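You operate a simulated robot arm through the tools that you are given. There is no shell and no other tool. Be economical: measure what you need, move in short steps, check, and stop when the job is done.

You are at the controls of a simulated robot arm. One attempt, no reset.

TASK
Wet the wick, wind the tester three turns and hold its reading.
Fine: two strokes of the wet key and the shutter shut before the crank turns; one press of hold.

Only the result counts: the job must be done as asked and must still hold three seconds after the hand-in. Knocking over, shifting, dropping, spilling or breaking anything else fails it.

THE ROBOT
A 7-joint arm with a two-finger parallel gripper, fixed in place. Base frame: the origin is at the foot of the arm, x ahead of it, y to its left, z up. Readings come in mm, rad, newtons and seconds.
With the tool pointing down near the work surface it reaches from about 100 to 660 mm from the base axis. Its first joint turns from -1.152 to 1.152 rad. Payload 1.57 kg.
Tool frame: the origin (TCP) lies between the finger pads and is the grasp point; the fingertips stand 30 mm ahead of it; z points along the fingers, y is the line along which they close. The gripper opens to 80 mm. The fingers are 17 mm wide and 12 mm thick; the gripper's body (40 by 82 mm) begins 80 mm behind the TCP.
Orientation is that of the tool frame in the base frame, as a unit quaternion [x, y, z, w]. With the fingers straight down and closing along the base's y, the tool's x points along the base's -x, its y along +y and its z along -z.

THE INTERFACE
- The arm moves only by the tool step_arm. Its arguments are lists of equal length, an entry for each row: "slide": the shift along the tool's x, y, z in mm, a list of three; "rotation": the turn, a rotation vector about the tool's x, y, z in rad, a list of three; "gripper": the finger opening in mm, from 0 to 80. In form: {"slide": [[dx, dy, dz], ...], "rotation": [[ax, ay, az], ...], "gripper": [gripper, ...]}. A call has 1 to 10 rows; each row shifts and turns the commanded pose from where the row before left it, along the tool's axes as they then stand. A row lasts 0.2 s, in which the tool goes at most 50 mm and 0.15 rad; a call with a longer step from one row to the next is refused whole, and so is a gripper value outside its range. Where a pose cannot be reached the arm comes as near as it can. A force on the tool above 40 N (or 10 N above the force at the start of the call, whichever is more), or a blocked arm, ends the call early, and 0.2 s more pass. Each finger travels about 72 mm/s and halts on what it meets, pressing with about 29 N; the grip force reading is that of the motor and also rises with nothing between the fingers. The clock runs only during rows and for 0.2 s after the last one: add rows that do not move to give the fingers time. It gives the time, the measured TCP pose, the force on the tool (base axes), the opening and the grip force at its end, in the units of the frame above (readings bear some noise), with the torque about the TCP (base axes, N m) and any sound that the robot's microphone picked up, and new pictures: "pictures" is both (left out), scene, wrist or none.
- Cameras (640 x 400 px; columns grow to the right, rows downward): "scene" is fixed at [48.4, 423.4, 1427.1]; the picture's right is [-0.84, -0.54, 0.00], its down [-0.30, 0.47, -0.83] and it looks along [0.44, -0.70, -0.56] (base axes); focal length 347 px, centre (320, 200). "wrist" rides on the gripper at [72, -7, -122] in the tool frame; the picture's right is [0.09, 1.00, 0.00], its down [-0.84, 0.08, -0.54] and it looks along [-0.54, 0.05, 0.84] (tool axes); focal length 238 px, centre (320, 200). There is no depth. A picture from a camera that has moved, and an enlarged one, comes with that camera's place and axes in the base frame and with its lens.
- close_up(camera, box): a new picture of the part [left, top, right, bottom] of that camera's present view, enlarged. No time passes.
- hand_in(): hands the job in; it is judged then, once.

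Work in short steps. Places have to be worked out from the pictures, the camera data and where the tool is seen: move nearer, look again, correct. Check each grasp and each placing, and mend what went wrong. You have 120 turns and 200 pictures in all, those below and enlarged ones among them. Open the gripper and draw the arm clear of the work before you hand the job in, unless the task says otherwise; then end with one line.

The tools are called after "Emit:" as name(argument=value, ...) on one line, values as JSON. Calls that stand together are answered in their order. step_arm: Moves the arm, as the interface text tells. Its arguments: {"type":"object","properties":{"slide":{"type":"array"},"rotation":{"type":"array"},"gripper":{"type":"array"},"pictures":{"type":"string","enum":["both","scene","wrist","none"]}},"required":["slide","rotation","gripper"]} The other tools are called the same way: close_up (camera, box) takes an enlarged picture of a part of a camera's view; hand_in () hands the job in.

At the start:

```text
time_s: 0.0
tcp_pos: [472.6, -67.1, 1128.0]
ee_rot: [0.0, 1.0, 0.0, 0.0]
force: [0.3, 0.5, 1.0]
moment: [0.01, 0.0, 0.02]
grip_width: 79.9
grasp_force: 0.0
```

scene: 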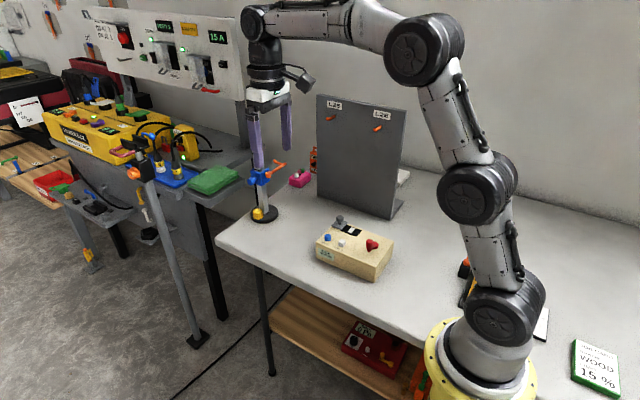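
wrist: 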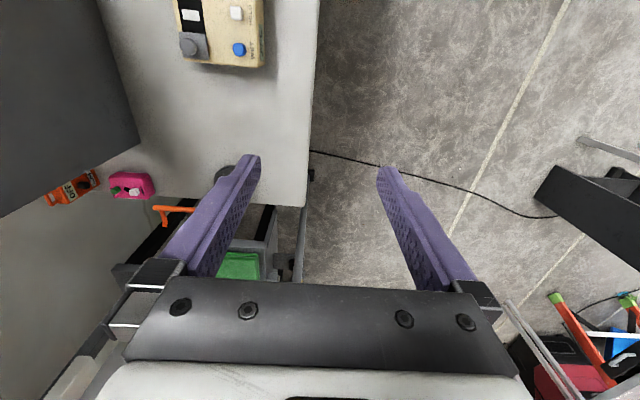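

The beige box with coloured keys on the table looks like the tester. I'll enlarge it in both views.

Emit:
close_up(camera="scene", box=[295, 200, 415, 290])

Emit:
close_up(camera="wrist", box=[160, 0, 280, 75])

Emit:
close_up(camera="scene", box=[220, 80, 420, 205])

```text
4.44 times, centred on (355, 245) of scene
camera zoom: at [48.4, 423.4, 1427.1], right [-0.84, -0.54, 0.0], down [-0.3, 0.47, -0.83], along [0.44, -0.7, -0.56], focal length 1540 px, centre (164, 0)
```

zoom: 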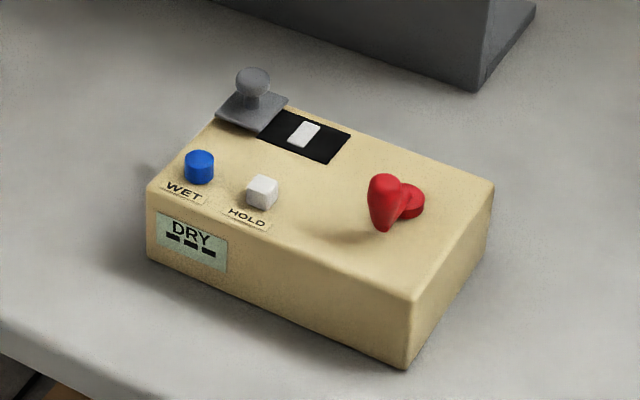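

```text
5.33 times, centred on (220, 38) of wrist
camera zoom: at [401.8, -73.7, 1250.4], right [-0.09, 1.0, 0.0], down [0.84, 0.08, 0.54], along [0.54, 0.05, -0.84], focal length 1271 px, centre (853, 1067)
```

zoom: 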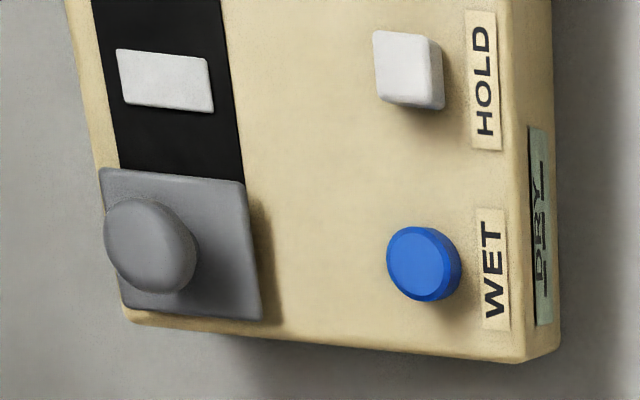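

```text
3.20 times, centred on (320, 142) of scene
camera zoom: at [48.4, 423.4, 1427.1], right [-0.84, -0.54, 0.0], down [-0.3, 0.47, -0.83], along [0.44, -0.7, -0.56], focal length 1109 px, centre (320, 384)
```

zoom: 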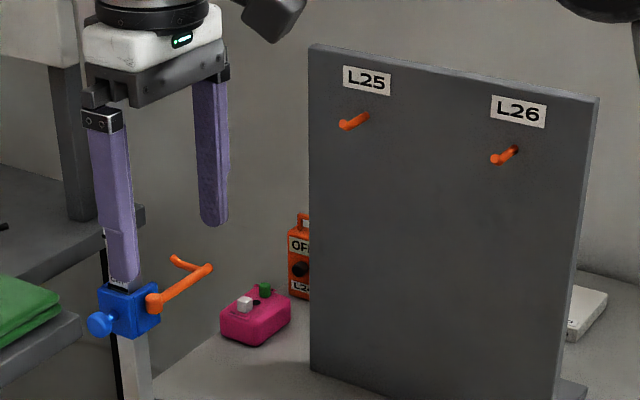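

Triangulating both views puts the blue key near (416,-200,815), hold near (373,-203), the shutter knob near (418,-269,836) and the crank around (297,-225). I'll move above the tester for a closer look.

Emit:
step_arm(slide=[[20.4, -27.2, 24.7], [20.4, -27.2, 24.7], [20.4, -27.2, 24.7], [20.4, -27.2, 24.7], [20.4, -27.2, 24.7], [20.4, -27.2, 24.7], [0, 0, 0]], rotation=[[0, 0, 0], [0, 0, 0], [0, 0, 0], [0, 0, 0], [0, 0, 0], [0, 0, 0], [0, 0, 0]], gripper=[80, 80, 80, 80, 80, 80, 80])

```text
time_s: 1.6
tcp_pos: [348.6, -231.3, 979.6]
ee_rot: [-0.001, 1.0, 0.0, 0.0]
force: [0.0, 0.6, 0.0]
moment: [0.02, 0.0, -0.03]
grip_width: 79.8
grasp_force: 0.0
camera wrist: at [278.4, -237.9, 1101.9], right [-0.09, 1.0, 0.0], down [0.84, 0.08, 0.54], along [0.54, 0.05, -0.84], focal length 238 px, centre (320, 200)
```

scene: 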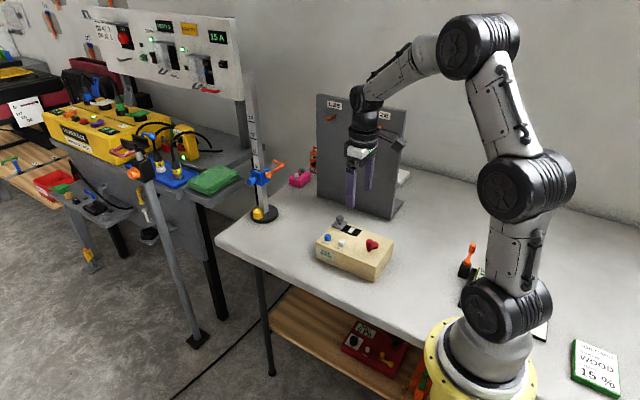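
wrist: 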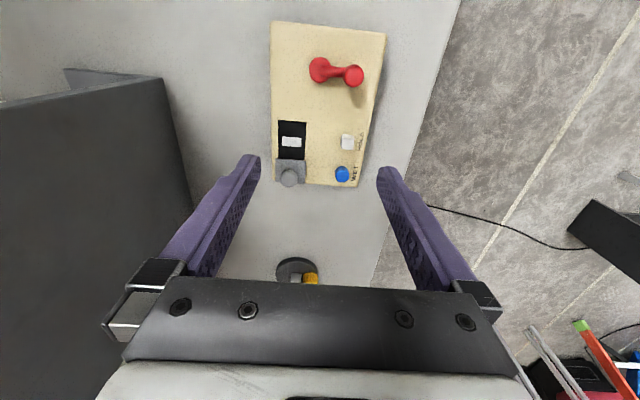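

Emit:
close_up(camera="wrist", box=[240, 10, 400, 110])

Emit:
close_up(camera="wrist", box=[240, 105, 400, 205])

Emit:
close_up(camera="scene", box=[350, 225, 398, 255])

```text
4.00 times, centred on (320, 60) of wrist
camera zoom: at [278.4, -237.9, 1101.9], right [-0.09, 1.0, 0.0], down [0.84, 0.08, 0.54], along [0.54, 0.05, -0.84], focal length 953 px, centre (320, 760)
```

zoom: 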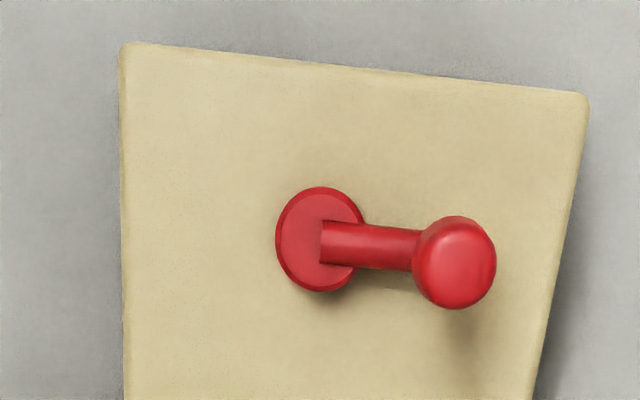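

```text
4.00 times, centred on (320, 155) of wrist
camera zoom: at [278.4, -237.9, 1101.9], right [-0.09, 1.0, 0.0], down [0.84, 0.08, 0.54], along [0.54, 0.05, -0.84], focal length 953 px, centre (320, 380)
```

zoom: 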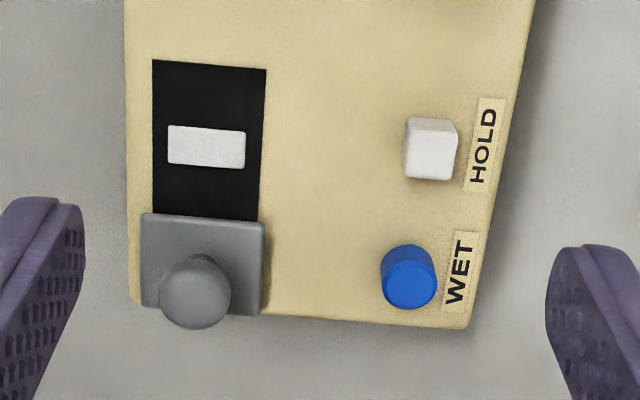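

```text
13.33 times, centred on (374, 240) of scene
camera zoom: at [48.4, 423.4, 1427.1], right [-0.84, -0.54, 0.0], down [-0.3, 0.47, -0.83], along [0.44, -0.7, -0.56], focal length 4622 px, centre (-400, -333)
```

zoom: 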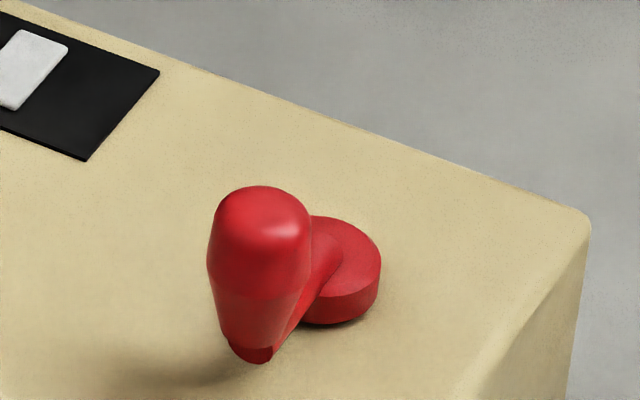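

The crank has a vertical axis, with its hub near x≈297 and its knob toward +y. I'll close the fingers and go above the blue key to refine its place.

Emit:
step_arm(slide=[[-22.5, 11.4, 26.5], [-22.5, 11.4, 26.5], [-22.4, 11.5, 26.6], [0, 0, 0]], rotation=[[0, 0, 0], [0, 0, 0], [0, 0, 0], [0, 0, 0]], gripper=[0, 0, 0, 0])

```text
time_s: 2.6
tcp_pos: [417.4, -195.1, 898.7]
ee_rot: [0.0, 1.0, -0.001, 0.0]
force: [-0.1, 0.1, -0.3]
moment: [0.03, 0.02, 0.0]
grip_width: 0.1
grasp_force: 21.6
camera wrist: at [347.2, -201.8, 1022.3], right [-0.09, 1.0, 0.0], down [0.84, 0.08, 0.54], along [0.54, 0.05, -0.84], focal length 238 px, centre (320, 200)
```

scene: 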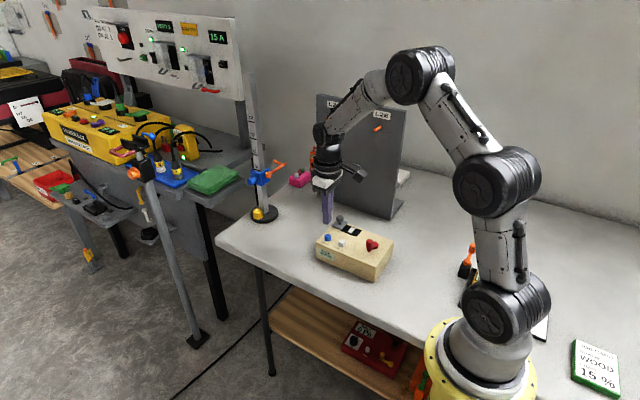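
wrist: 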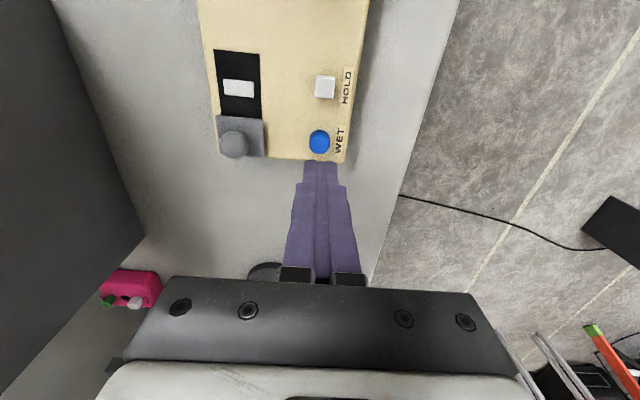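

Emit:
close_up(camera="wrist", box=[200, 40, 360, 140])

Emit:
close_up(camera="wrist", box=[210, 100, 370, 200])

Emit:
close_up(camera="scene", box=[300, 190, 400, 252])

```text
4.00 times, centred on (280, 90) of wrist
camera zoom: at [347.2, -201.8, 1022.3], right [-0.09, 1.0, 0.0], down [0.84, 0.08, 0.54], along [0.54, 0.05, -0.84], focal length 953 px, centre (480, 640)
```

zoom: 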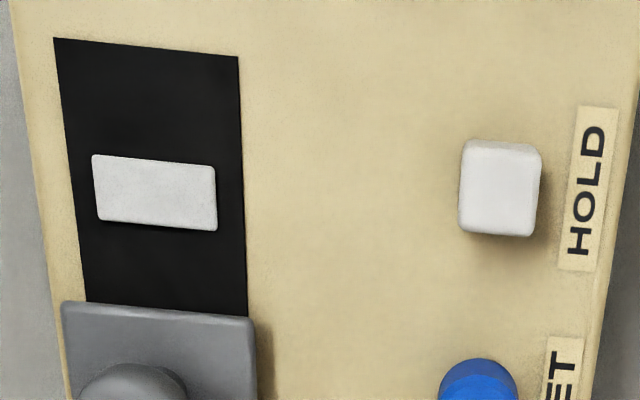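

```text
4.00 times, centred on (290, 150) of wrist
camera zoom: at [347.2, -201.8, 1022.3], right [-0.09, 1.0, 0.0], down [0.84, 0.08, 0.54], along [0.54, 0.05, -0.84], focal length 953 px, centre (440, 400)
```

zoom: 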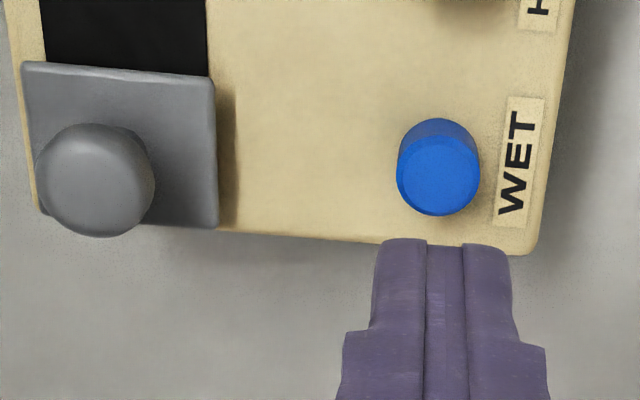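

```text
6.40 times, centred on (350, 221) of scene
camera zoom: at [48.4, 423.4, 1427.1], right [-0.84, -0.54, 0.0], down [-0.3, 0.47, -0.83], along [0.44, -0.7, -0.56], focal length 2218 px, centre (128, 66)
```

zoom: 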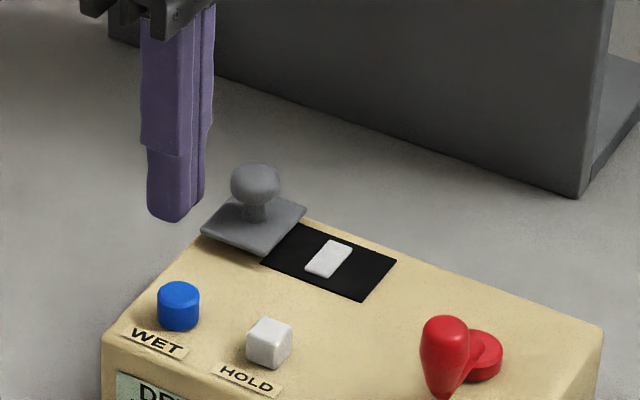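

The closed fingertips are right above the blue key, whose top I put at z≈820, so contact should come at TCP z≈850. I'll descend to just above it.

Emit:
step_arm(slide=[[0, 0, 22], [0, 0, 20], [0, 0, 0]], rotation=[[0, 0, 0], [0, 0, 0], [0, 0, 0]], gripper=[0, 0, 0])

Emit:
close_up(camera="wrist", box=[220, 100, 380, 200])

Emit:
close_up(camera="scene", box=[300, 190, 400, 252])

```text
time_s: 3.4
tcp_pos: [418.4, -195.5, 856.6]
ee_rot: [0.0, 1.0, 0.0, 0.0]
force: [0.3, -0.7, -0.3]
moment: [-0.01, 0.01, 0.03]
grip_width: 0.1
grasp_force: 21.4
camera wrist: at [347.7, -202.0, 979.7], right [-0.09, 1.0, 0.0], down [0.84, 0.08, 0.54], along [0.54, 0.05, -0.84], focal length 238 px, centre (320, 200)
```

scene: 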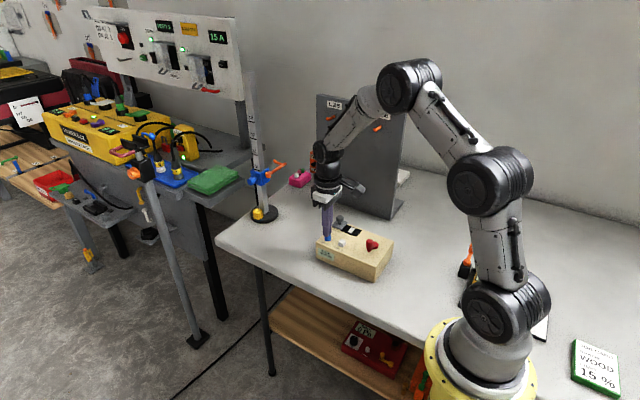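
wrist: 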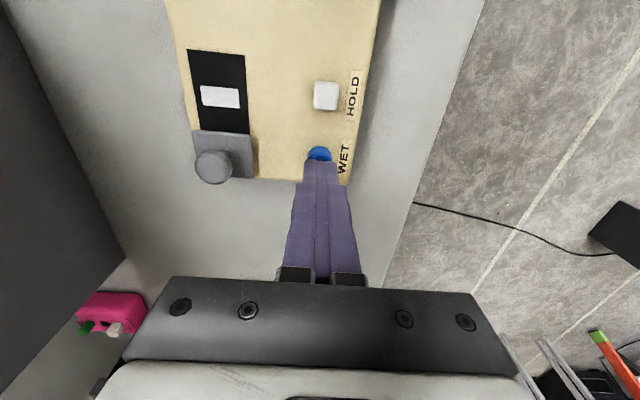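

```text
4.00 times, centred on (300, 150) of wrist
camera zoom: at [347.7, -202.0, 979.7], right [-0.09, 1.0, 0.0], down [0.84, 0.08, 0.54], along [0.54, 0.05, -0.84], focal length 953 px, centre (400, 400)
```

zoom: 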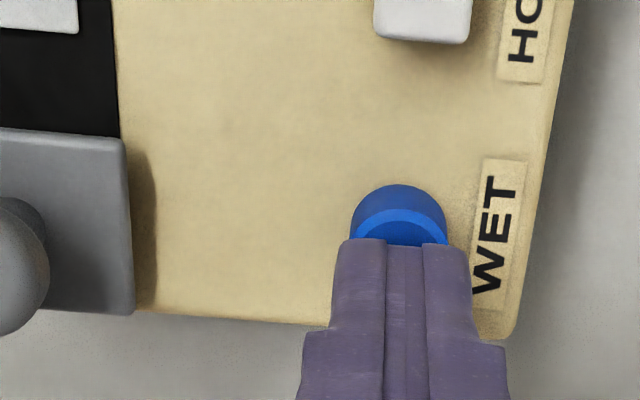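

```text
6.40 times, centred on (350, 221) of scene
camera zoom: at [48.4, 423.4, 1427.1], right [-0.84, -0.54, 0.0], down [-0.3, 0.47, -0.83], along [0.44, -0.7, -0.56], focal length 2218 px, centre (128, 66)
```

zoom: 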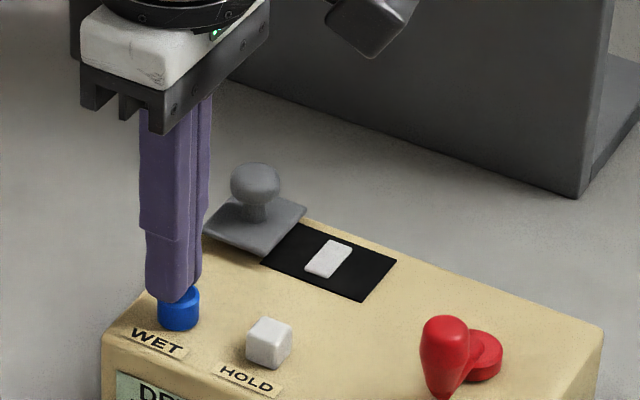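

The tip is about 6 mm above the key and centred a little too far +x. I'll shift 3 mm toward -x and creep down until there is force.

Emit:
step_arm(slide=[[3, 0, 2], [0, 0, 2], [0, 0, 2], [0, 0, 0]], rotation=[[0, 0, 0], [0, 0, 0], [0, 0, 0], [0, 0, 0]], gripper=[0, 0, 0, 0], pictures="none")

```text
time_s: 4.4
tcp_pos: [412.9, -194.9, 849.4]
ee_rot: [-0.001, 1.0, 0.0, 0.0]
force: [0.0, -0.9, 2.7]
moment: [-0.03, -0.03, 0.02]
grip_width: 0.0
grasp_force: 21.6
heard: click
```

It clicked with a light 2.7 N force, so I'll look at the tester before going on.

Emit:
close_up(camera="scene", box=[300, 200, 396, 260])

Emit:
close_up(camera="wrist", box=[220, 100, 380, 200])

```text
6.67 times, centred on (348, 230) of scene
camera zoom: at [48.4, 423.4, 1427.1], right [-0.84, -0.54, 0.0], down [-0.3, 0.47, -0.83], along [0.44, -0.7, -0.56], focal length 2311 px, centre (133, 0)
```

zoom: 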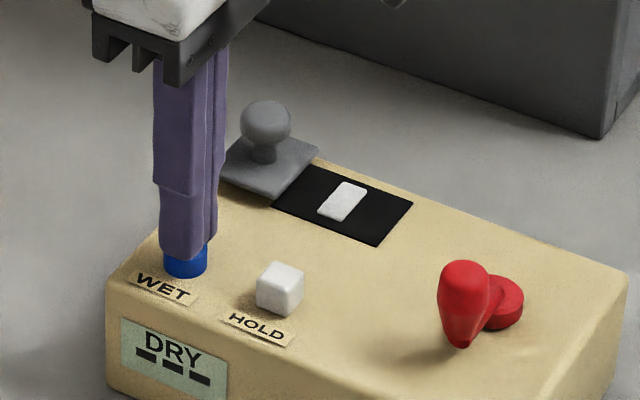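

```text
4.00 times, centred on (300, 150) of wrist
camera zoom: at [344.0, -202.0, 974.2], right [-0.09, 1.0, 0.0], down [0.84, 0.08, 0.54], along [0.54, 0.05, -0.84], focal length 953 px, centre (400, 400)
```

zoom: 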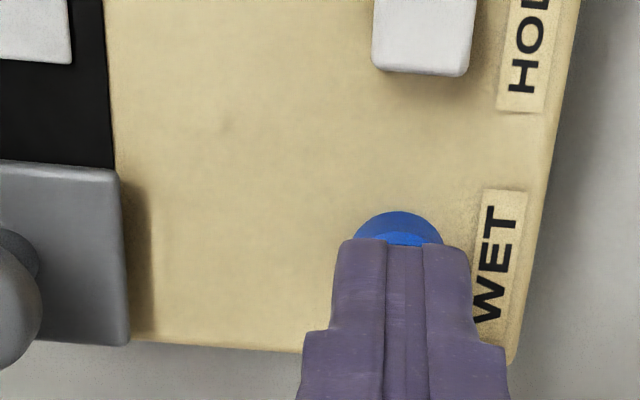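

The key is down partway and the display still reads DRY. I'll press a little further to complete the stroke, then lift well clear.

Emit:
step_arm(slide=[[0, 0, 1], [0, 0, 0]], rotation=[[0, 0, 0], [0, 0, 0]], gripper=[0, 0], pictures="none")

Emit:
step_arm(slide=[[0, 0, -5], [0, 0, -7], [0, 0, 0]], rotation=[[0, 0, 0], [0, 0, 0], [0, 0, 0]], gripper=[0, 0, 0], pictures="none")

Emit:
close_up(camera="scene", box=[300, 200, 396, 260])

```text
time_s: 5.0
tcp_pos: [414.4, -195.8, 850.0]
ee_rot: [0.0, 1.0, -0.001, 0.001]
force: [1.5, -2.2, 5.6]
moment: [-0.07, 0.0, 0.02]
grip_width: 0.0
grasp_force: 21.1
```

```text
time_s: 5.8
tcp_pos: [414.5, -195.5, 862.7]
ee_rot: [0.0, 1.0, 0.0, 0.0]
force: [0.0, 0.0, -0.8]
moment: [-0.01, 0.0, -0.03]
grip_width: 0.0
grasp_force: 21.4
```

```text
6.67 times, centred on (348, 230) of scene
camera zoom: at [48.4, 423.4, 1427.1], right [-0.84, -0.54, 0.0], down [-0.3, 0.47, -0.83], along [0.44, -0.7, -0.56], focal length 2311 px, centre (133, 0)
```

zoom: 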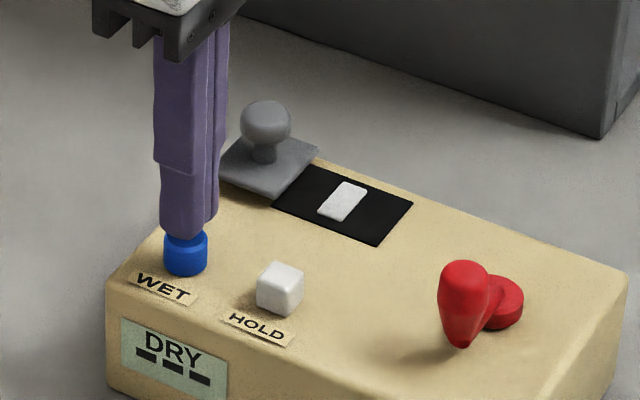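

The key sprang back up after one click. I'll make the second stroke the same way, going down 12 mm and back up.

Emit:
step_arm(slide=[[0, 0, 5], [0, 0, 3], [0, 0, 2], [0, 0, 2], [0, 0, 0]], rotation=[[0, 0, 0], [0, 0, 0], [0, 0, 0], [0, 0, 0], [0, 0, 0]], gripper=[0, 0, 0, 0, 0], pictures="none")

Emit:
step_arm(slide=[[0, 0, -6], [0, 0, -20], [0, 0, -30], [0, 0, 0]], rotation=[[0, 0, 0], [0, 0, 0], [0, 0, 0], [0, 0, 0]], gripper=[0, 0, 0, 0], pictures="none")

Emit:
close_up(camera="scene", box=[300, 200, 396, 260])

Emit:
close_up(camera="wrist", box=[180, 30, 380, 155])

```text
time_s: 7.0
tcp_pos: [414.1, -195.4, 850.6]
ee_rot: [0.0, 1.0, 0.0, 0.001]
force: [-2.0, -1.1, 6.0]
moment: [-0.06, 0.03, 0.02]
grip_width: 0.0
grasp_force: 21.7
heard: click
```

```text
time_s: 8.0
tcp_pos: [414.9, -196.3, 905.5]
ee_rot: [0.0, 1.0, -0.001, -0.001]
force: [-0.1, 0.6, -0.3]
moment: [0.0, -0.01, -0.02]
grip_width: 0.0
grasp_force: 20.8
```

```text
6.67 times, centred on (348, 230) of scene
camera zoom: at [48.4, 423.4, 1427.1], right [-0.84, -0.54, 0.0], down [-0.3, 0.47, -0.83], along [0.44, -0.7, -0.56], focal length 2311 px, centre (133, 0)
```

zoom: 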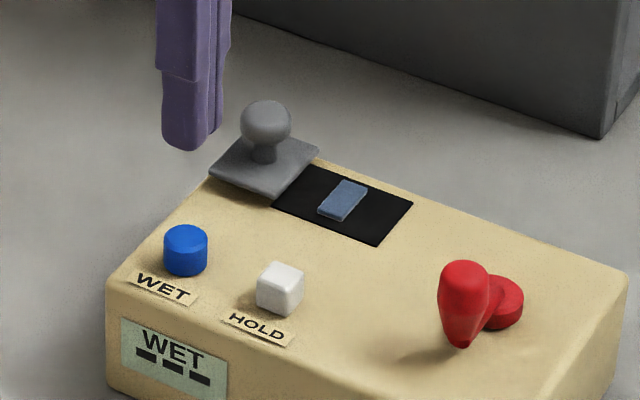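

```text
3.20 times, centred on (280, 92) of wrist
camera zoom: at [343.5, -202.4, 1029.7], right [-0.09, 1.0, 0.0], down [0.84, 0.08, 0.54], along [0.54, 0.05, -0.84], focal length 763 px, centre (448, 544)
```

zoom: 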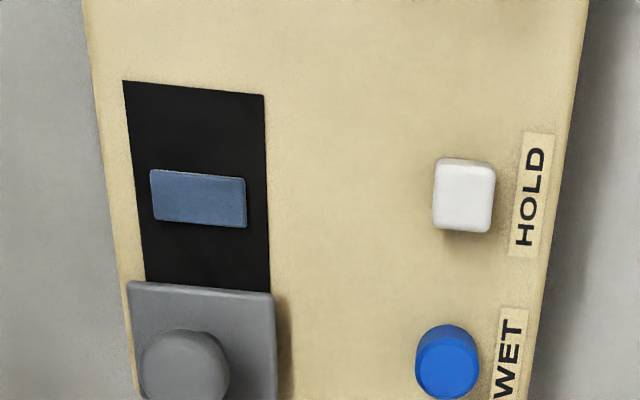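

The display now reads WET and the wick has turned blue. Next I'll push the shutter knob (≈(418,-265,835)) toward -x with the closed fingers, starting from behind it on the +x side.

Emit:
step_arm(slide=[[-19, -35, 0], [-19, -34, 0], [0, 0, 25], [0, 0, 24], [0, 0, 0]], rotation=[[0, 0, 0], [0, 0, 0], [0, 0, 0], [0, 0, 0], [0, 0, 0]], gripper=[0, 0, 0, 0, 0], pictures="none")

Emit:
close_up(camera="wrist", box=[200, 60, 440, 210])

Emit:
close_up(camera="scene", box=[300, 200, 396, 260])

```text
time_s: 9.2
tcp_pos: [452.8, -266.7, 856.3]
ee_rot: [0.0, 1.0, 0.0, 0.0]
force: [0.5, 0.8, 0.2]
moment: [0.01, 0.02, -0.02]
grip_width: 0.0
grasp_force: 21.4
```

```text
2.67 times, centred on (320, 135) of wrist
camera zoom: at [383.3, -271.8, 979.7], right [-0.09, 1.0, 0.0], down [0.84, 0.08, 0.54], along [0.54, 0.05, -0.84], focal length 636 px, centre (320, 373)
```

zoom: 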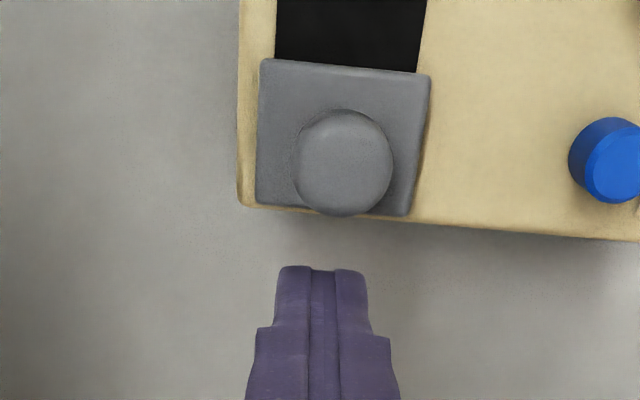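

```text
6.67 times, centred on (348, 230) of scene
camera zoom: at [48.4, 423.4, 1427.1], right [-0.84, -0.54, 0.0], down [-0.3, 0.47, -0.83], along [0.44, -0.7, -0.56], focal length 2311 px, centre (133, 0)
```

zoom: 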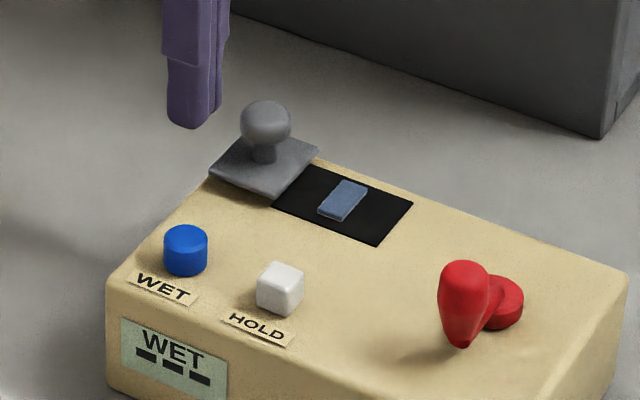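

The knob's axis is at about y=-263.6, so I'll shift +3 mm in y, lower 3 mm and push toward -x in small steps.

Emit:
step_arm(slide=[[0, 3, 3], [8, 0, 0], [5, 0, 0], [5, 0, 0], [5, 0, 0], [5, 0, 0], [5, 0, 0], [0, 0, 0]], rotation=[[0, 0, 0], [0, 0, 0], [0, 0, 0], [0, 0, 0], [0, 0, 0], [0, 0, 0], [0, 0, 0], [0, 0, 0]], gripper=[0, 0, 0, 0, 0, 0, 0, 0], pictures="none")

Emit:
close_up(camera="scene", box=[300, 200, 396, 260])

```text
time_s: 11.0
tcp_pos: [419.8, -262.8, 853.1]
ee_rot: [0.0, 1.0, 0.0, 0.0]
force: [-0.3, -0.4, 0.1]
moment: [0.0, 0.04, 0.04]
grip_width: 0.1
grasp_force: 21.4
```

```text
6.67 times, centred on (348, 230) of scene
camera zoom: at [48.4, 423.4, 1427.1], right [-0.84, -0.54, 0.0], down [-0.3, 0.47, -0.83], along [0.44, -0.7, -0.56], focal length 2311 px, centre (133, 0)
```

zoom: 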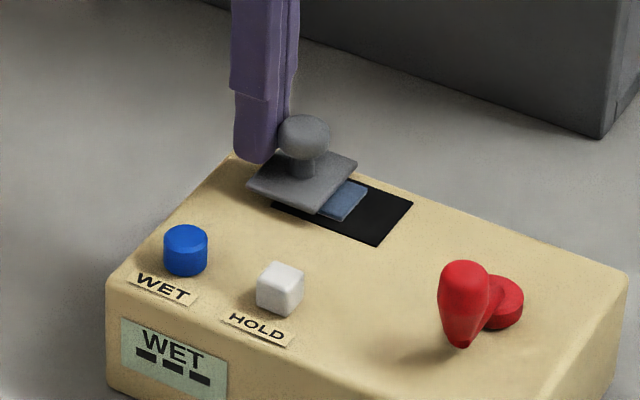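

The shutter slides freely and covers about a third of the wick. I'll keep pushing in small steps.

Emit:
step_arm(slide=[[5, 0, 0], [5, 0, 0], [5, 0, 0], [4, 0, 0], [3, 0, 0], [0, 0, 0]], rotation=[[0, 0, 0], [0, 0, 0], [0, 0, 0], [0, 0, 0], [0, 0, 0], [0, 0, 0]], gripper=[0, 0, 0, 0, 0, 0], pictures="none")

Emit:
close_up(camera="scene", box=[300, 200, 396, 260])

```text
time_s: 12.4
tcp_pos: [397.9, -262.1, 854.4]
ee_rot: [0.0, 1.0, 0.0, 0.001]
force: [6.0, 1.4, -0.9]
moment: [0.03, -0.13, -0.02]
grip_width: 0.0
grasp_force: 21.1
```

```text
6.67 times, centred on (348, 230) of scene
camera zoom: at [48.6, 423.5, 1427.1], right [-0.84, -0.54, 0.0], down [-0.3, 0.47, -0.83], along [0.44, -0.7, -0.56], focal length 2311 px, centre (133, 0)
```

zoom: 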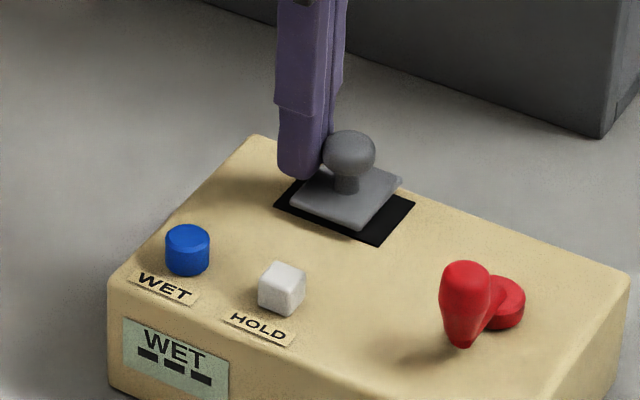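

The force has risen to 6 N, so the shutter is probably at its stop. I'll back off now and check the result.

Emit:
step_arm(slide=[[-10, 0, 0], [0, 0, -40], [0, 0, -20], [0, 0, 0]], rotation=[[0, 0, 0], [0, 0, 0], [0, 0, 0], [0, 0, 0]], gripper=[0, 0, 0, 0], pictures="none")

Emit:
close_up(camera="scene", box=[300, 200, 396, 260])

Emit:
close_up(camera="wrist", box=[200, 0, 440, 150])

```text
time_s: 13.4
tcp_pos: [407.0, -262.3, 914.2]
ee_rot: [0.0, 1.0, 0.0, 0.0]
force: [0.7, -0.1, 0.4]
moment: [0.03, 0.01, 0.03]
grip_width: 0.1
grasp_force: 20.5
```

```text
6.67 times, centred on (348, 230) of scene
camera zoom: at [48.4, 423.4, 1427.1], right [-0.84, -0.54, 0.0], down [-0.3, 0.47, -0.83], along [0.44, -0.7, -0.56], focal length 2311 px, centre (133, 0)
```

zoom: 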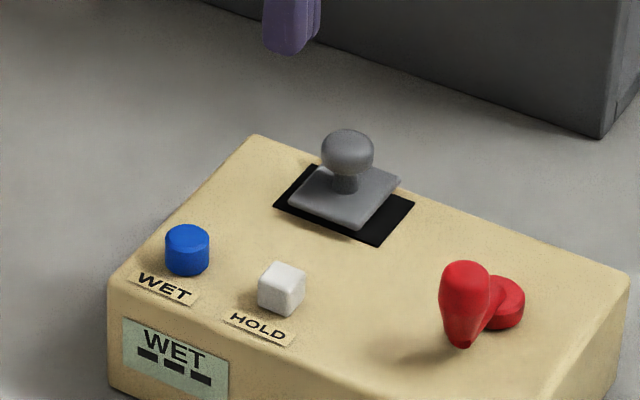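

```text
2.67 times, centred on (320, 75) of wrist
camera zoom: at [336.7, -268.9, 1037.5], right [-0.09, 1.0, 0.0], down [0.84, 0.08, 0.54], along [0.54, 0.05, -0.84], focal length 636 px, centre (320, 533)
```

zoom: 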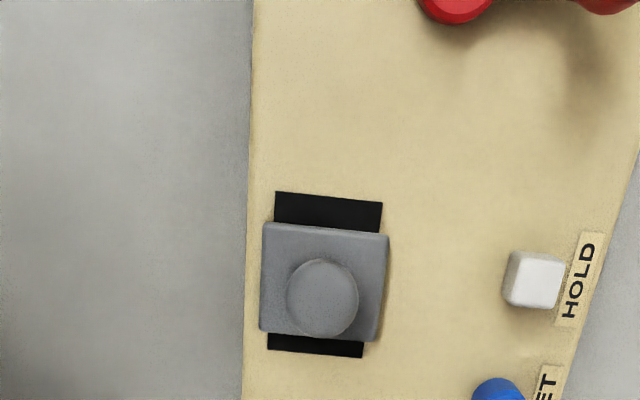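

The shutter fully covers the wick, and the plate is centred over the black field. Next is the crank, so I'll move to a view of it for accurate positions.

Emit:
step_arm(slide=[[38, 16, -13], [39, 16, -13], [0, 0, 0]], rotation=[[0, 0, 0], [0, 0, 0], [0, 0, 0]], gripper=[0, 0, 0], pictures="none")

Emit:
close_up(camera="wrist", box=[240, 30, 432, 150])

```text
time_s: 14.2
tcp_pos: [327.0, -230.2, 941.9]
ee_rot: [0.0, 1.0, 0.001, 0.0]
force: [0.2, -0.9, 0.0]
moment: [0.01, 0.01, -0.01]
grip_width: 0.0
grasp_force: 20.7
```

```text
3.33 times, centred on (336, 90) of wrist
camera zoom: at [256.8, -237.1, 1064.4], right [-0.09, 1.0, 0.0], down [0.84, 0.08, 0.54], along [0.54, 0.05, -0.84], focal length 794 px, centre (267, 567)
```

zoom: 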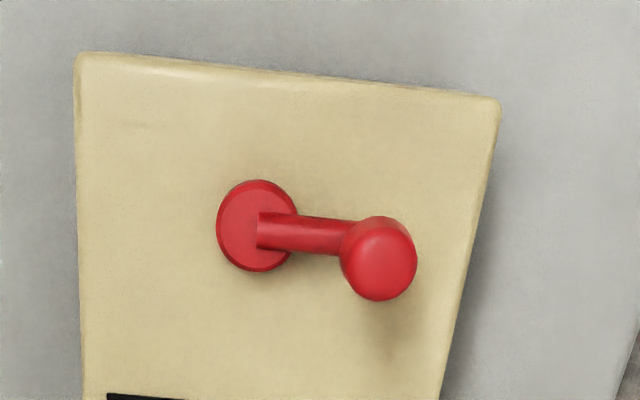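

The crank hub is at about (296.5,-237) and the knob at (298,-203.6) with its top at z≈843, giving a radius of about 33.5 mm. I'll go down on the -x side of the knob to push it round clockwise.

Emit:
step_arm(slide=[[33, 13, 0], [32, 13, 0], [0, 0, 40], [0, 0, 38], [0, 0, 0]], rotation=[[0, 0, 0], [0, 0, 0], [0, 0, 0], [0, 0, 0], [0, 0, 0]], gripper=[0, 0, 0, 0, 0], pictures="none")

Emit:
close_up(camera="wrist", box=[200, 120, 440, 270])

Emit:
close_up(camera="scene", box=[340, 210, 404, 250])

```text
time_s: 15.4
tcp_pos: [266.0, -203.1, 860.8]
ee_rot: [0.0, 1.0, 0.0, -0.001]
force: [0.2, 0.0, 0.7]
moment: [0.02, 0.0, -0.01]
grip_width: 0.2
grasp_force: 21.1
```

```text
2.67 times, centred on (320, 195) of wrist
camera zoom: at [195.3, -209.7, 985.0], right [-0.09, 1.0, 0.0], down [0.84, 0.08, 0.54], along [0.54, 0.05, -0.84], focal length 636 px, centre (320, 213)
```

zoom: 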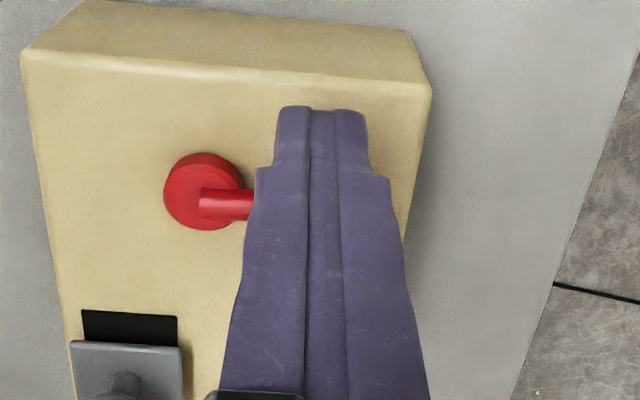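

```text
10.00 times, centred on (372, 230) of scene
camera zoom: at [48.4, 423.4, 1427.1], right [-0.84, -0.54, 0.0], down [-0.3, 0.47, -0.83], along [0.44, -0.7, -0.56], focal length 3466 px, centre (-200, -100)
```

zoom: 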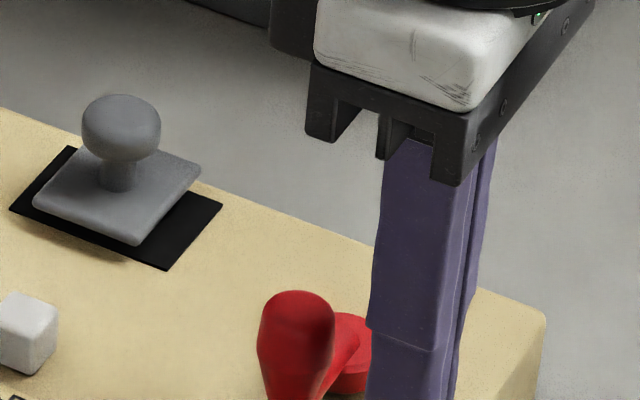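

The finger is behind the knob on the -x side. I'll push along an arc of 39 mm radius around the hub, about 60° first, to see how the crank responds.

Emit:
step_arm(slide=[[-11.5, 0.3, 0], [-9.4, 3.9, 0], [-10.1, 1.3, 0], [-10.1, -1.3, 0], [-9.4, -3.9, 0], [0, 0, 0]], rotation=[[0, 0, 0], [0, 0, 0], [0, 0, 0], [0, 0, 0], [0, 0, 0], [0, 0, 0]], gripper=[0, 0, 0, 0, 0, 0], pictures="none")

Emit:
close_up(camera="wrist", box=[200, 100, 440, 250])

Emit:
close_up(camera="scene", box=[310, 210, 406, 270])

```text
time_s: 16.8
tcp_pos: [317.0, -202.8, 861.8]
ee_rot: [0.0, 1.0, 0.001, 0.0]
force: [0.0, 0.1, -0.2]
moment: [-0.03, 0.0, 0.04]
grip_width: 0.0
grasp_force: 21.1
```

```text
2.67 times, centred on (320, 175) of wrist
camera zoom: at [246.4, -210.3, 985.5], right [-0.09, 1.0, 0.0], down [0.84, 0.08, 0.54], along [0.54, 0.05, -0.84], focal length 636 px, centre (320, 267)
```

zoom: 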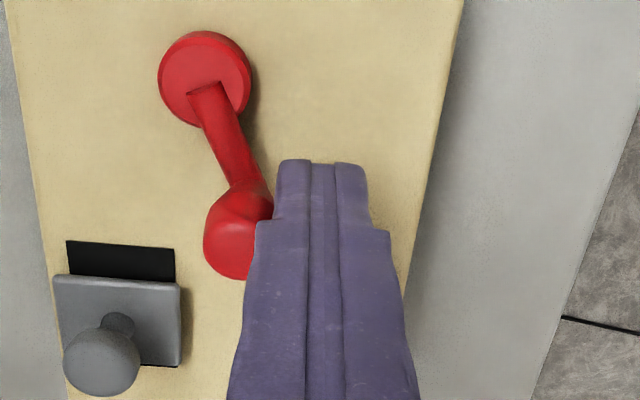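

```text
6.67 times, centred on (358, 240) of scene
camera zoom: at [48.4, 423.4, 1427.1], right [-0.84, -0.54, 0.0], down [-0.3, 0.47, -0.83], along [0.44, -0.7, -0.56], focal length 2311 px, centre (67, -67)
```

zoom: 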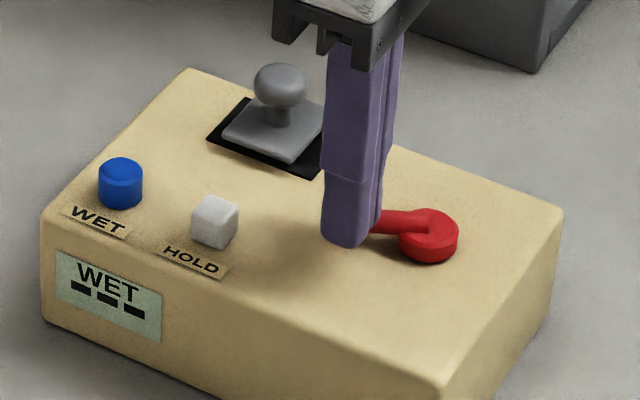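

The crank turns freely with almost no force and has gone about 65°. I'll continue along the arc, 150° per call.

Emit:
step_arm(slide=[[-8.1, -6.2, 0], [-6.2, -8.1, 0], [-3.9, -9.4, 0], [-1.3, -10.1, 0], [1.3, -10.1, 0], [3.9, -9.4, 0], [6.2, -8.1, 0], [8.1, -6.2, 0], [9.4, -3.9, 0], [10.1, -1.3, 0]], rotation=[[0, 0, 0], [0, 0, 0], [0, 0, 0], [0, 0, 0], [0, 0, 0], [0, 0, 0], [0, 0, 0], [0, 0, 0], [0, 0, 0], [0, 0, 0]], gripper=[0, 0, 0, 0, 0, 0, 0, 0, 0, 0], pictures="none")

Emit:
close_up(camera="wrist", box=[200, 60, 440, 210])

Emit:
close_up(camera="scene", box=[310, 210, 406, 270])

```text
time_s: 19.0
tcp_pos: [298.2, -277.2, 862.0]
ee_rot: [0.0, 1.0, 0.0, 0.0]
force: [0.3, 0.1, -0.3]
moment: [-0.02, -0.02, 0.01]
grip_width: 0.0
grasp_force: 20.9
```

```text
2.67 times, centred on (320, 135) of wrist
camera zoom: at [225.9, -283.0, 985.4], right [-0.09, 1.0, 0.0], down [0.84, 0.08, 0.54], along [0.54, 0.05, -0.84], focal length 636 px, centre (320, 373)
```

zoom: 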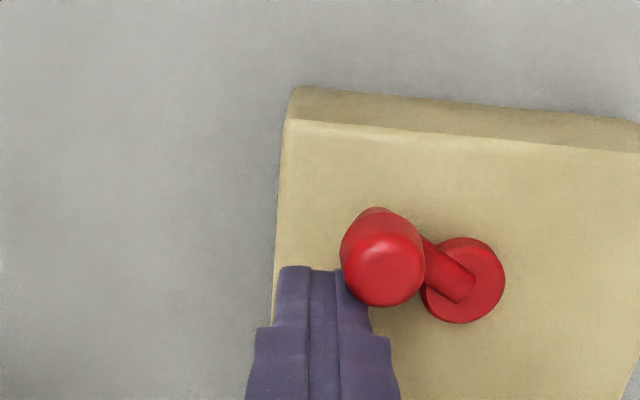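

```text
6.67 times, centred on (358, 240) of scene
camera zoom: at [48.4, 423.4, 1427.1], right [-0.84, -0.54, 0.0], down [-0.3, 0.47, -0.83], along [0.44, -0.7, -0.56], focal length 2311 px, centre (67, -67)
```

zoom: 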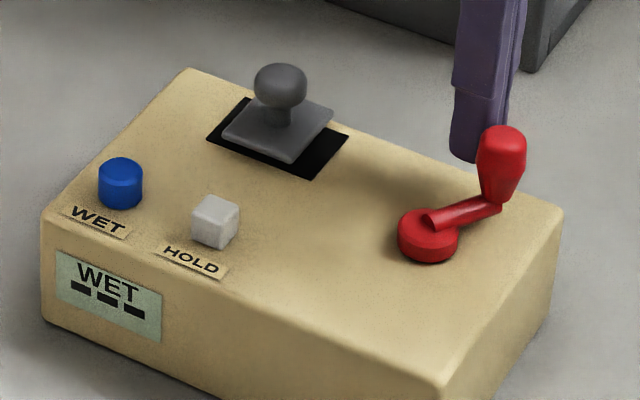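

It tracks well, the box hasn't moved, and the force is near zero. I'll continue with the next 150°.

Emit:
step_arm(slide=[[10.1, 1.3, 0], [9.4, 3.9, 0], [8.1, 6.2, 0], [6.2, 8.1, 0], [3.9, 9.4, 0], [1.3, 10.1, 0], [-1.3, 10.1, 0], [-3.9, 9.4, 0], [-6.2, 8.1, 0], [-8.1, 6.2, 0]], rotation=[[0, 0, 0], [0, 0, 0], [0, 0, 0], [0, 0, 0], [0, 0, 0], [0, 0, 0], [0, 0, 0], [0, 0, 0], [0, 0, 0], [0, 0, 0]], gripper=[0, 0, 0, 0, 0, 0, 0, 0, 0, 0], pictures="none")

Emit:
close_up(camera="scene", box=[310, 210, 406, 270])

```text
time_s: 21.2
tcp_pos: [276.1, -204.3, 861.6]
ee_rot: [0.001, 1.0, 0.0, 0.0]
force: [-0.1, -0.6, -0.4]
moment: [0.0, -0.01, -0.03]
grip_width: 0.0
grasp_force: 21.6
```

```text
6.67 times, centred on (358, 240) of scene
camera zoom: at [48.4, 423.4, 1427.1], right [-0.84, -0.54, 0.0], down [-0.3, 0.47, -0.83], along [0.44, -0.7, -0.56], focal length 2311 px, centre (67, -67)
```

zoom: 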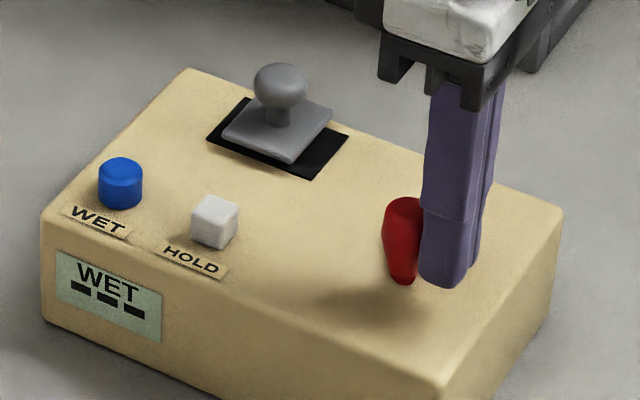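

One turn is done and the knob is back at its start side. I'll make the second turn with the same rows.

Emit:
step_arm(slide=[[-9.4, 3.9, 0], [-10.1, 1.3, 0], [-10.1, -1.3, 0], [-9.4, -3.9, 0], [-8.1, -6.2, 0], [-6.2, -8.1, 0], [-3.9, -9.4, 0], [-1.3, -10.1, 0], [1.3, -10.1, 0], [3.9, -9.4, 0]], rotation=[[0, 0, 0], [0, 0, 0], [0, 0, 0], [0, 0, 0], [0, 0, 0], [0, 0, 0], [0, 0, 0], [0, 0, 0], [0, 0, 0], [0, 0, 0]], gripper=[0, 0, 0, 0, 0, 0, 0, 0, 0, 0], pictures="none")

Emit:
close_up(camera="scene", box=[310, 210, 406, 270])

```text
time_s: 23.4
tcp_pos: [329.3, -258.4, 862.5]
ee_rot: [0.001, 1.0, 0.0, 0.0]
force: [0.2, 0.3, 0.0]
moment: [-0.01, 0.01, 0.01]
grip_width: 0.4
grasp_force: 21.5
```

```text
6.67 times, centred on (358, 240) of scene
camera zoom: at [48.4, 423.4, 1427.1], right [-0.84, -0.54, 0.0], down [-0.3, 0.47, -0.83], along [0.44, -0.7, -0.56], focal length 2311 px, centre (67, -67)
```

zoom: 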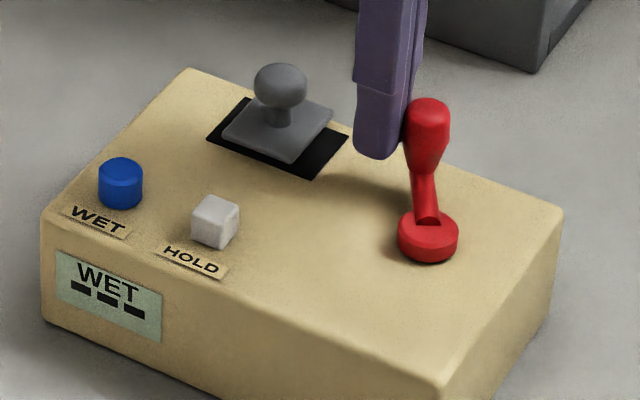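

The crank is tracking well. I'll continue the second turn.

Emit:
step_arm(slide=[[6.2, -8.1, 0], [8.1, -6.2, 0], [9.4, -3.9, 0], [10.1, -1.3, 0], [10.1, 1.3, 0], [9.4, 3.9, 0], [8.1, 6.2, 0], [6.2, 8.1, 0], [3.9, 9.4, 0], [1.3, 10.1, 0]], rotation=[[0, 0, 0], [0, 0, 0], [0, 0, 0], [0, 0, 0], [0, 0, 0], [0, 0, 0], [0, 0, 0], [0, 0, 0], [0, 0, 0], [0, 0, 0]], gripper=[0, 0, 0, 0, 0, 0, 0, 0, 0, 0], pictures="none")

Emit:
step_arm(slide=[[-1.3, 10.1, 0], [-3.9, 9.4, 0], [-6.2, 8.1, 0], [-8.1, 6.2, 0], [0, 0, 0]], rotation=[[0, 0, 0], [0, 0, 0], [0, 0, 0], [0, 0, 0], [0, 0, 0]], gripper=[0, 0, 0, 0, 0], pictures="none")

Emit:
close_up(camera="scene", box=[310, 210, 406, 270])

```text
time_s: 25.6
tcp_pos: [257.1, -238.4, 861.6]
ee_rot: [0.0, 1.0, 0.0, 0.0]
force: [-0.2, -0.2, 0.1]
moment: [0.02, -0.02, -0.02]
grip_width: 0.1
grasp_force: 21.4
```

```text
time_s: 26.8
tcp_pos: [275.9, -202.7, 861.6]
ee_rot: [0.0, 1.0, 0.001, 0.0]
force: [0.5, -0.7, -0.2]
moment: [0.0, 0.02, 0.0]
grip_width: 0.1
grasp_force: 21.1
```

```text
6.67 times, centred on (358, 240) of scene
camera zoom: at [48.4, 423.4, 1427.1], right [-0.84, -0.54, 0.0], down [-0.3, 0.47, -0.83], along [0.44, -0.7, -0.56], focal length 2311 px, centre (67, -67)
```

zoom: 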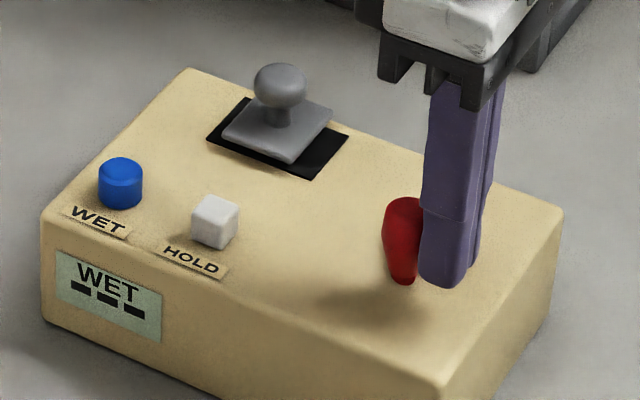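

Two turns are done. I'll make the third, watching the display near the end.

Emit:
step_arm(slide=[[-9.4, 3.9, 0], [-10.1, 1.3, 0], [-10.1, -1.3, 0], [-9.4, -3.9, 0], [-8.1, -6.2, 0], [-6.2, -8.1, 0], [-3.9, -9.4, 0], [-1.3, -10.1, 0], [1.3, -10.1, 0], [3.9, -9.4, 0]], rotation=[[0, 0, 0], [0, 0, 0], [0, 0, 0], [0, 0, 0], [0, 0, 0], [0, 0, 0], [0, 0, 0], [0, 0, 0], [0, 0, 0], [0, 0, 0]], gripper=[0, 0, 0, 0, 0, 0, 0, 0, 0, 0], pictures="none")

Emit:
step_arm(slide=[[6.2, -8.1, 0], [8.1, -6.2, 0], [9.4, -3.9, 0], [10.1, -1.3, 0], [10.1, 1.3, 0], [9.4, 3.9, 0], [8.1, 6.2, 0], [6.2, 8.1, 0], [3.9, 9.4, 0], [1.3, 10.1, 0]], rotation=[[0, 0, 0], [0, 0, 0], [0, 0, 0], [0, 0, 0], [0, 0, 0], [0, 0, 0], [0, 0, 0], [0, 0, 0], [0, 0, 0], [0, 0, 0]], gripper=[0, 0, 0, 0, 0, 0, 0, 0, 0, 0], pictures="none")

Emit:
close_up(camera="scene", box=[310, 210, 406, 270])

Emit:
close_up(camera="wrist", box=[200, 60, 440, 210])

```text
time_s: 29.0
tcp_pos: [329.5, -257.5, 862.5]
ee_rot: [0.001, 1.0, 0.0, 0.0]
force: [-0.3, 0.1, 0.5]
moment: [0.02, -0.02, -0.04]
grip_width: 0.0
grasp_force: 21.3
```

```text
time_s: 31.2
tcp_pos: [257.4, -237.1, 862.3]
ee_rot: [0.0, 1.0, 0.0, 0.0]
force: [0.0, -0.1, 1.2]
moment: [-0.02, -0.02, 0.0]
grip_width: 0.0
grasp_force: 21.9
```

```text
6.67 times, centred on (358, 240) of scene
camera zoom: at [48.4, 423.4, 1427.1], right [-0.84, -0.54, 0.0], down [-0.3, 0.47, -0.83], along [0.44, -0.7, -0.56], focal length 2311 px, centre (67, -67)
```

zoom: 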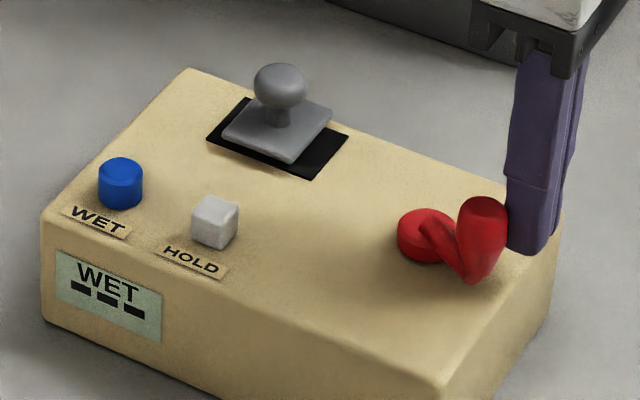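

```text
2.67 times, centred on (320, 135) of wrist
camera zoom: at [186.6, -243.2, 985.6], right [-0.09, 1.0, 0.0], down [0.84, 0.08, 0.54], along [0.54, 0.05, -0.84], focal length 636 px, centre (320, 373)
```

zoom: 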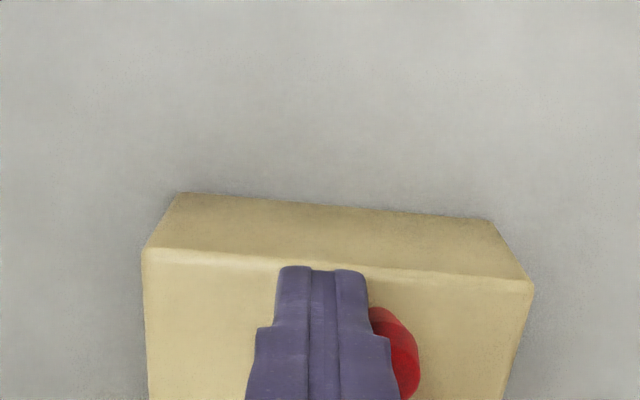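

Only the last ~60° remains. I'll finish it in slightly slower steps, then look at the display.

Emit:
step_arm(slide=[[-1.3, 10.1, 0], [-3.9, 9.4, 0], [-3.1, 4.0, 0], [-3.1, 4.1, 0], [-4, 3.1, 0], [-4.1, 3.1, 0], [0, 0, 0]], rotation=[[0, 0, 0], [0, 0, 0], [0, 0, 0], [0, 0, 0], [0, 0, 0], [0, 0, 0], [0, 0, 0]], gripper=[0, 0, 0, 0, 0, 0, 0], pictures="none")

Emit:
close_up(camera="scene", box=[310, 210, 406, 270])

```text
time_s: 32.8
tcp_pos: [276.1, -204.6, 860.7]
ee_rot: [0.0, 1.0, 0.0, -0.001]
force: [0.2, 0.4, -0.1]
moment: [-0.02, 0.03, 0.0]
grip_width: 0.0
grasp_force: 21.9
```

```text
6.67 times, centred on (358, 240) of scene
camera zoom: at [48.4, 423.4, 1427.1], right [-0.84, -0.54, 0.0], down [-0.3, 0.47, -0.83], along [0.44, -0.7, -0.56], focal length 2311 px, centre (67, -67)
```

zoom: 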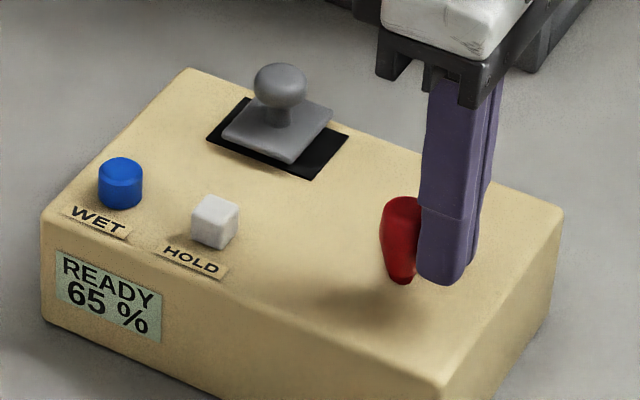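

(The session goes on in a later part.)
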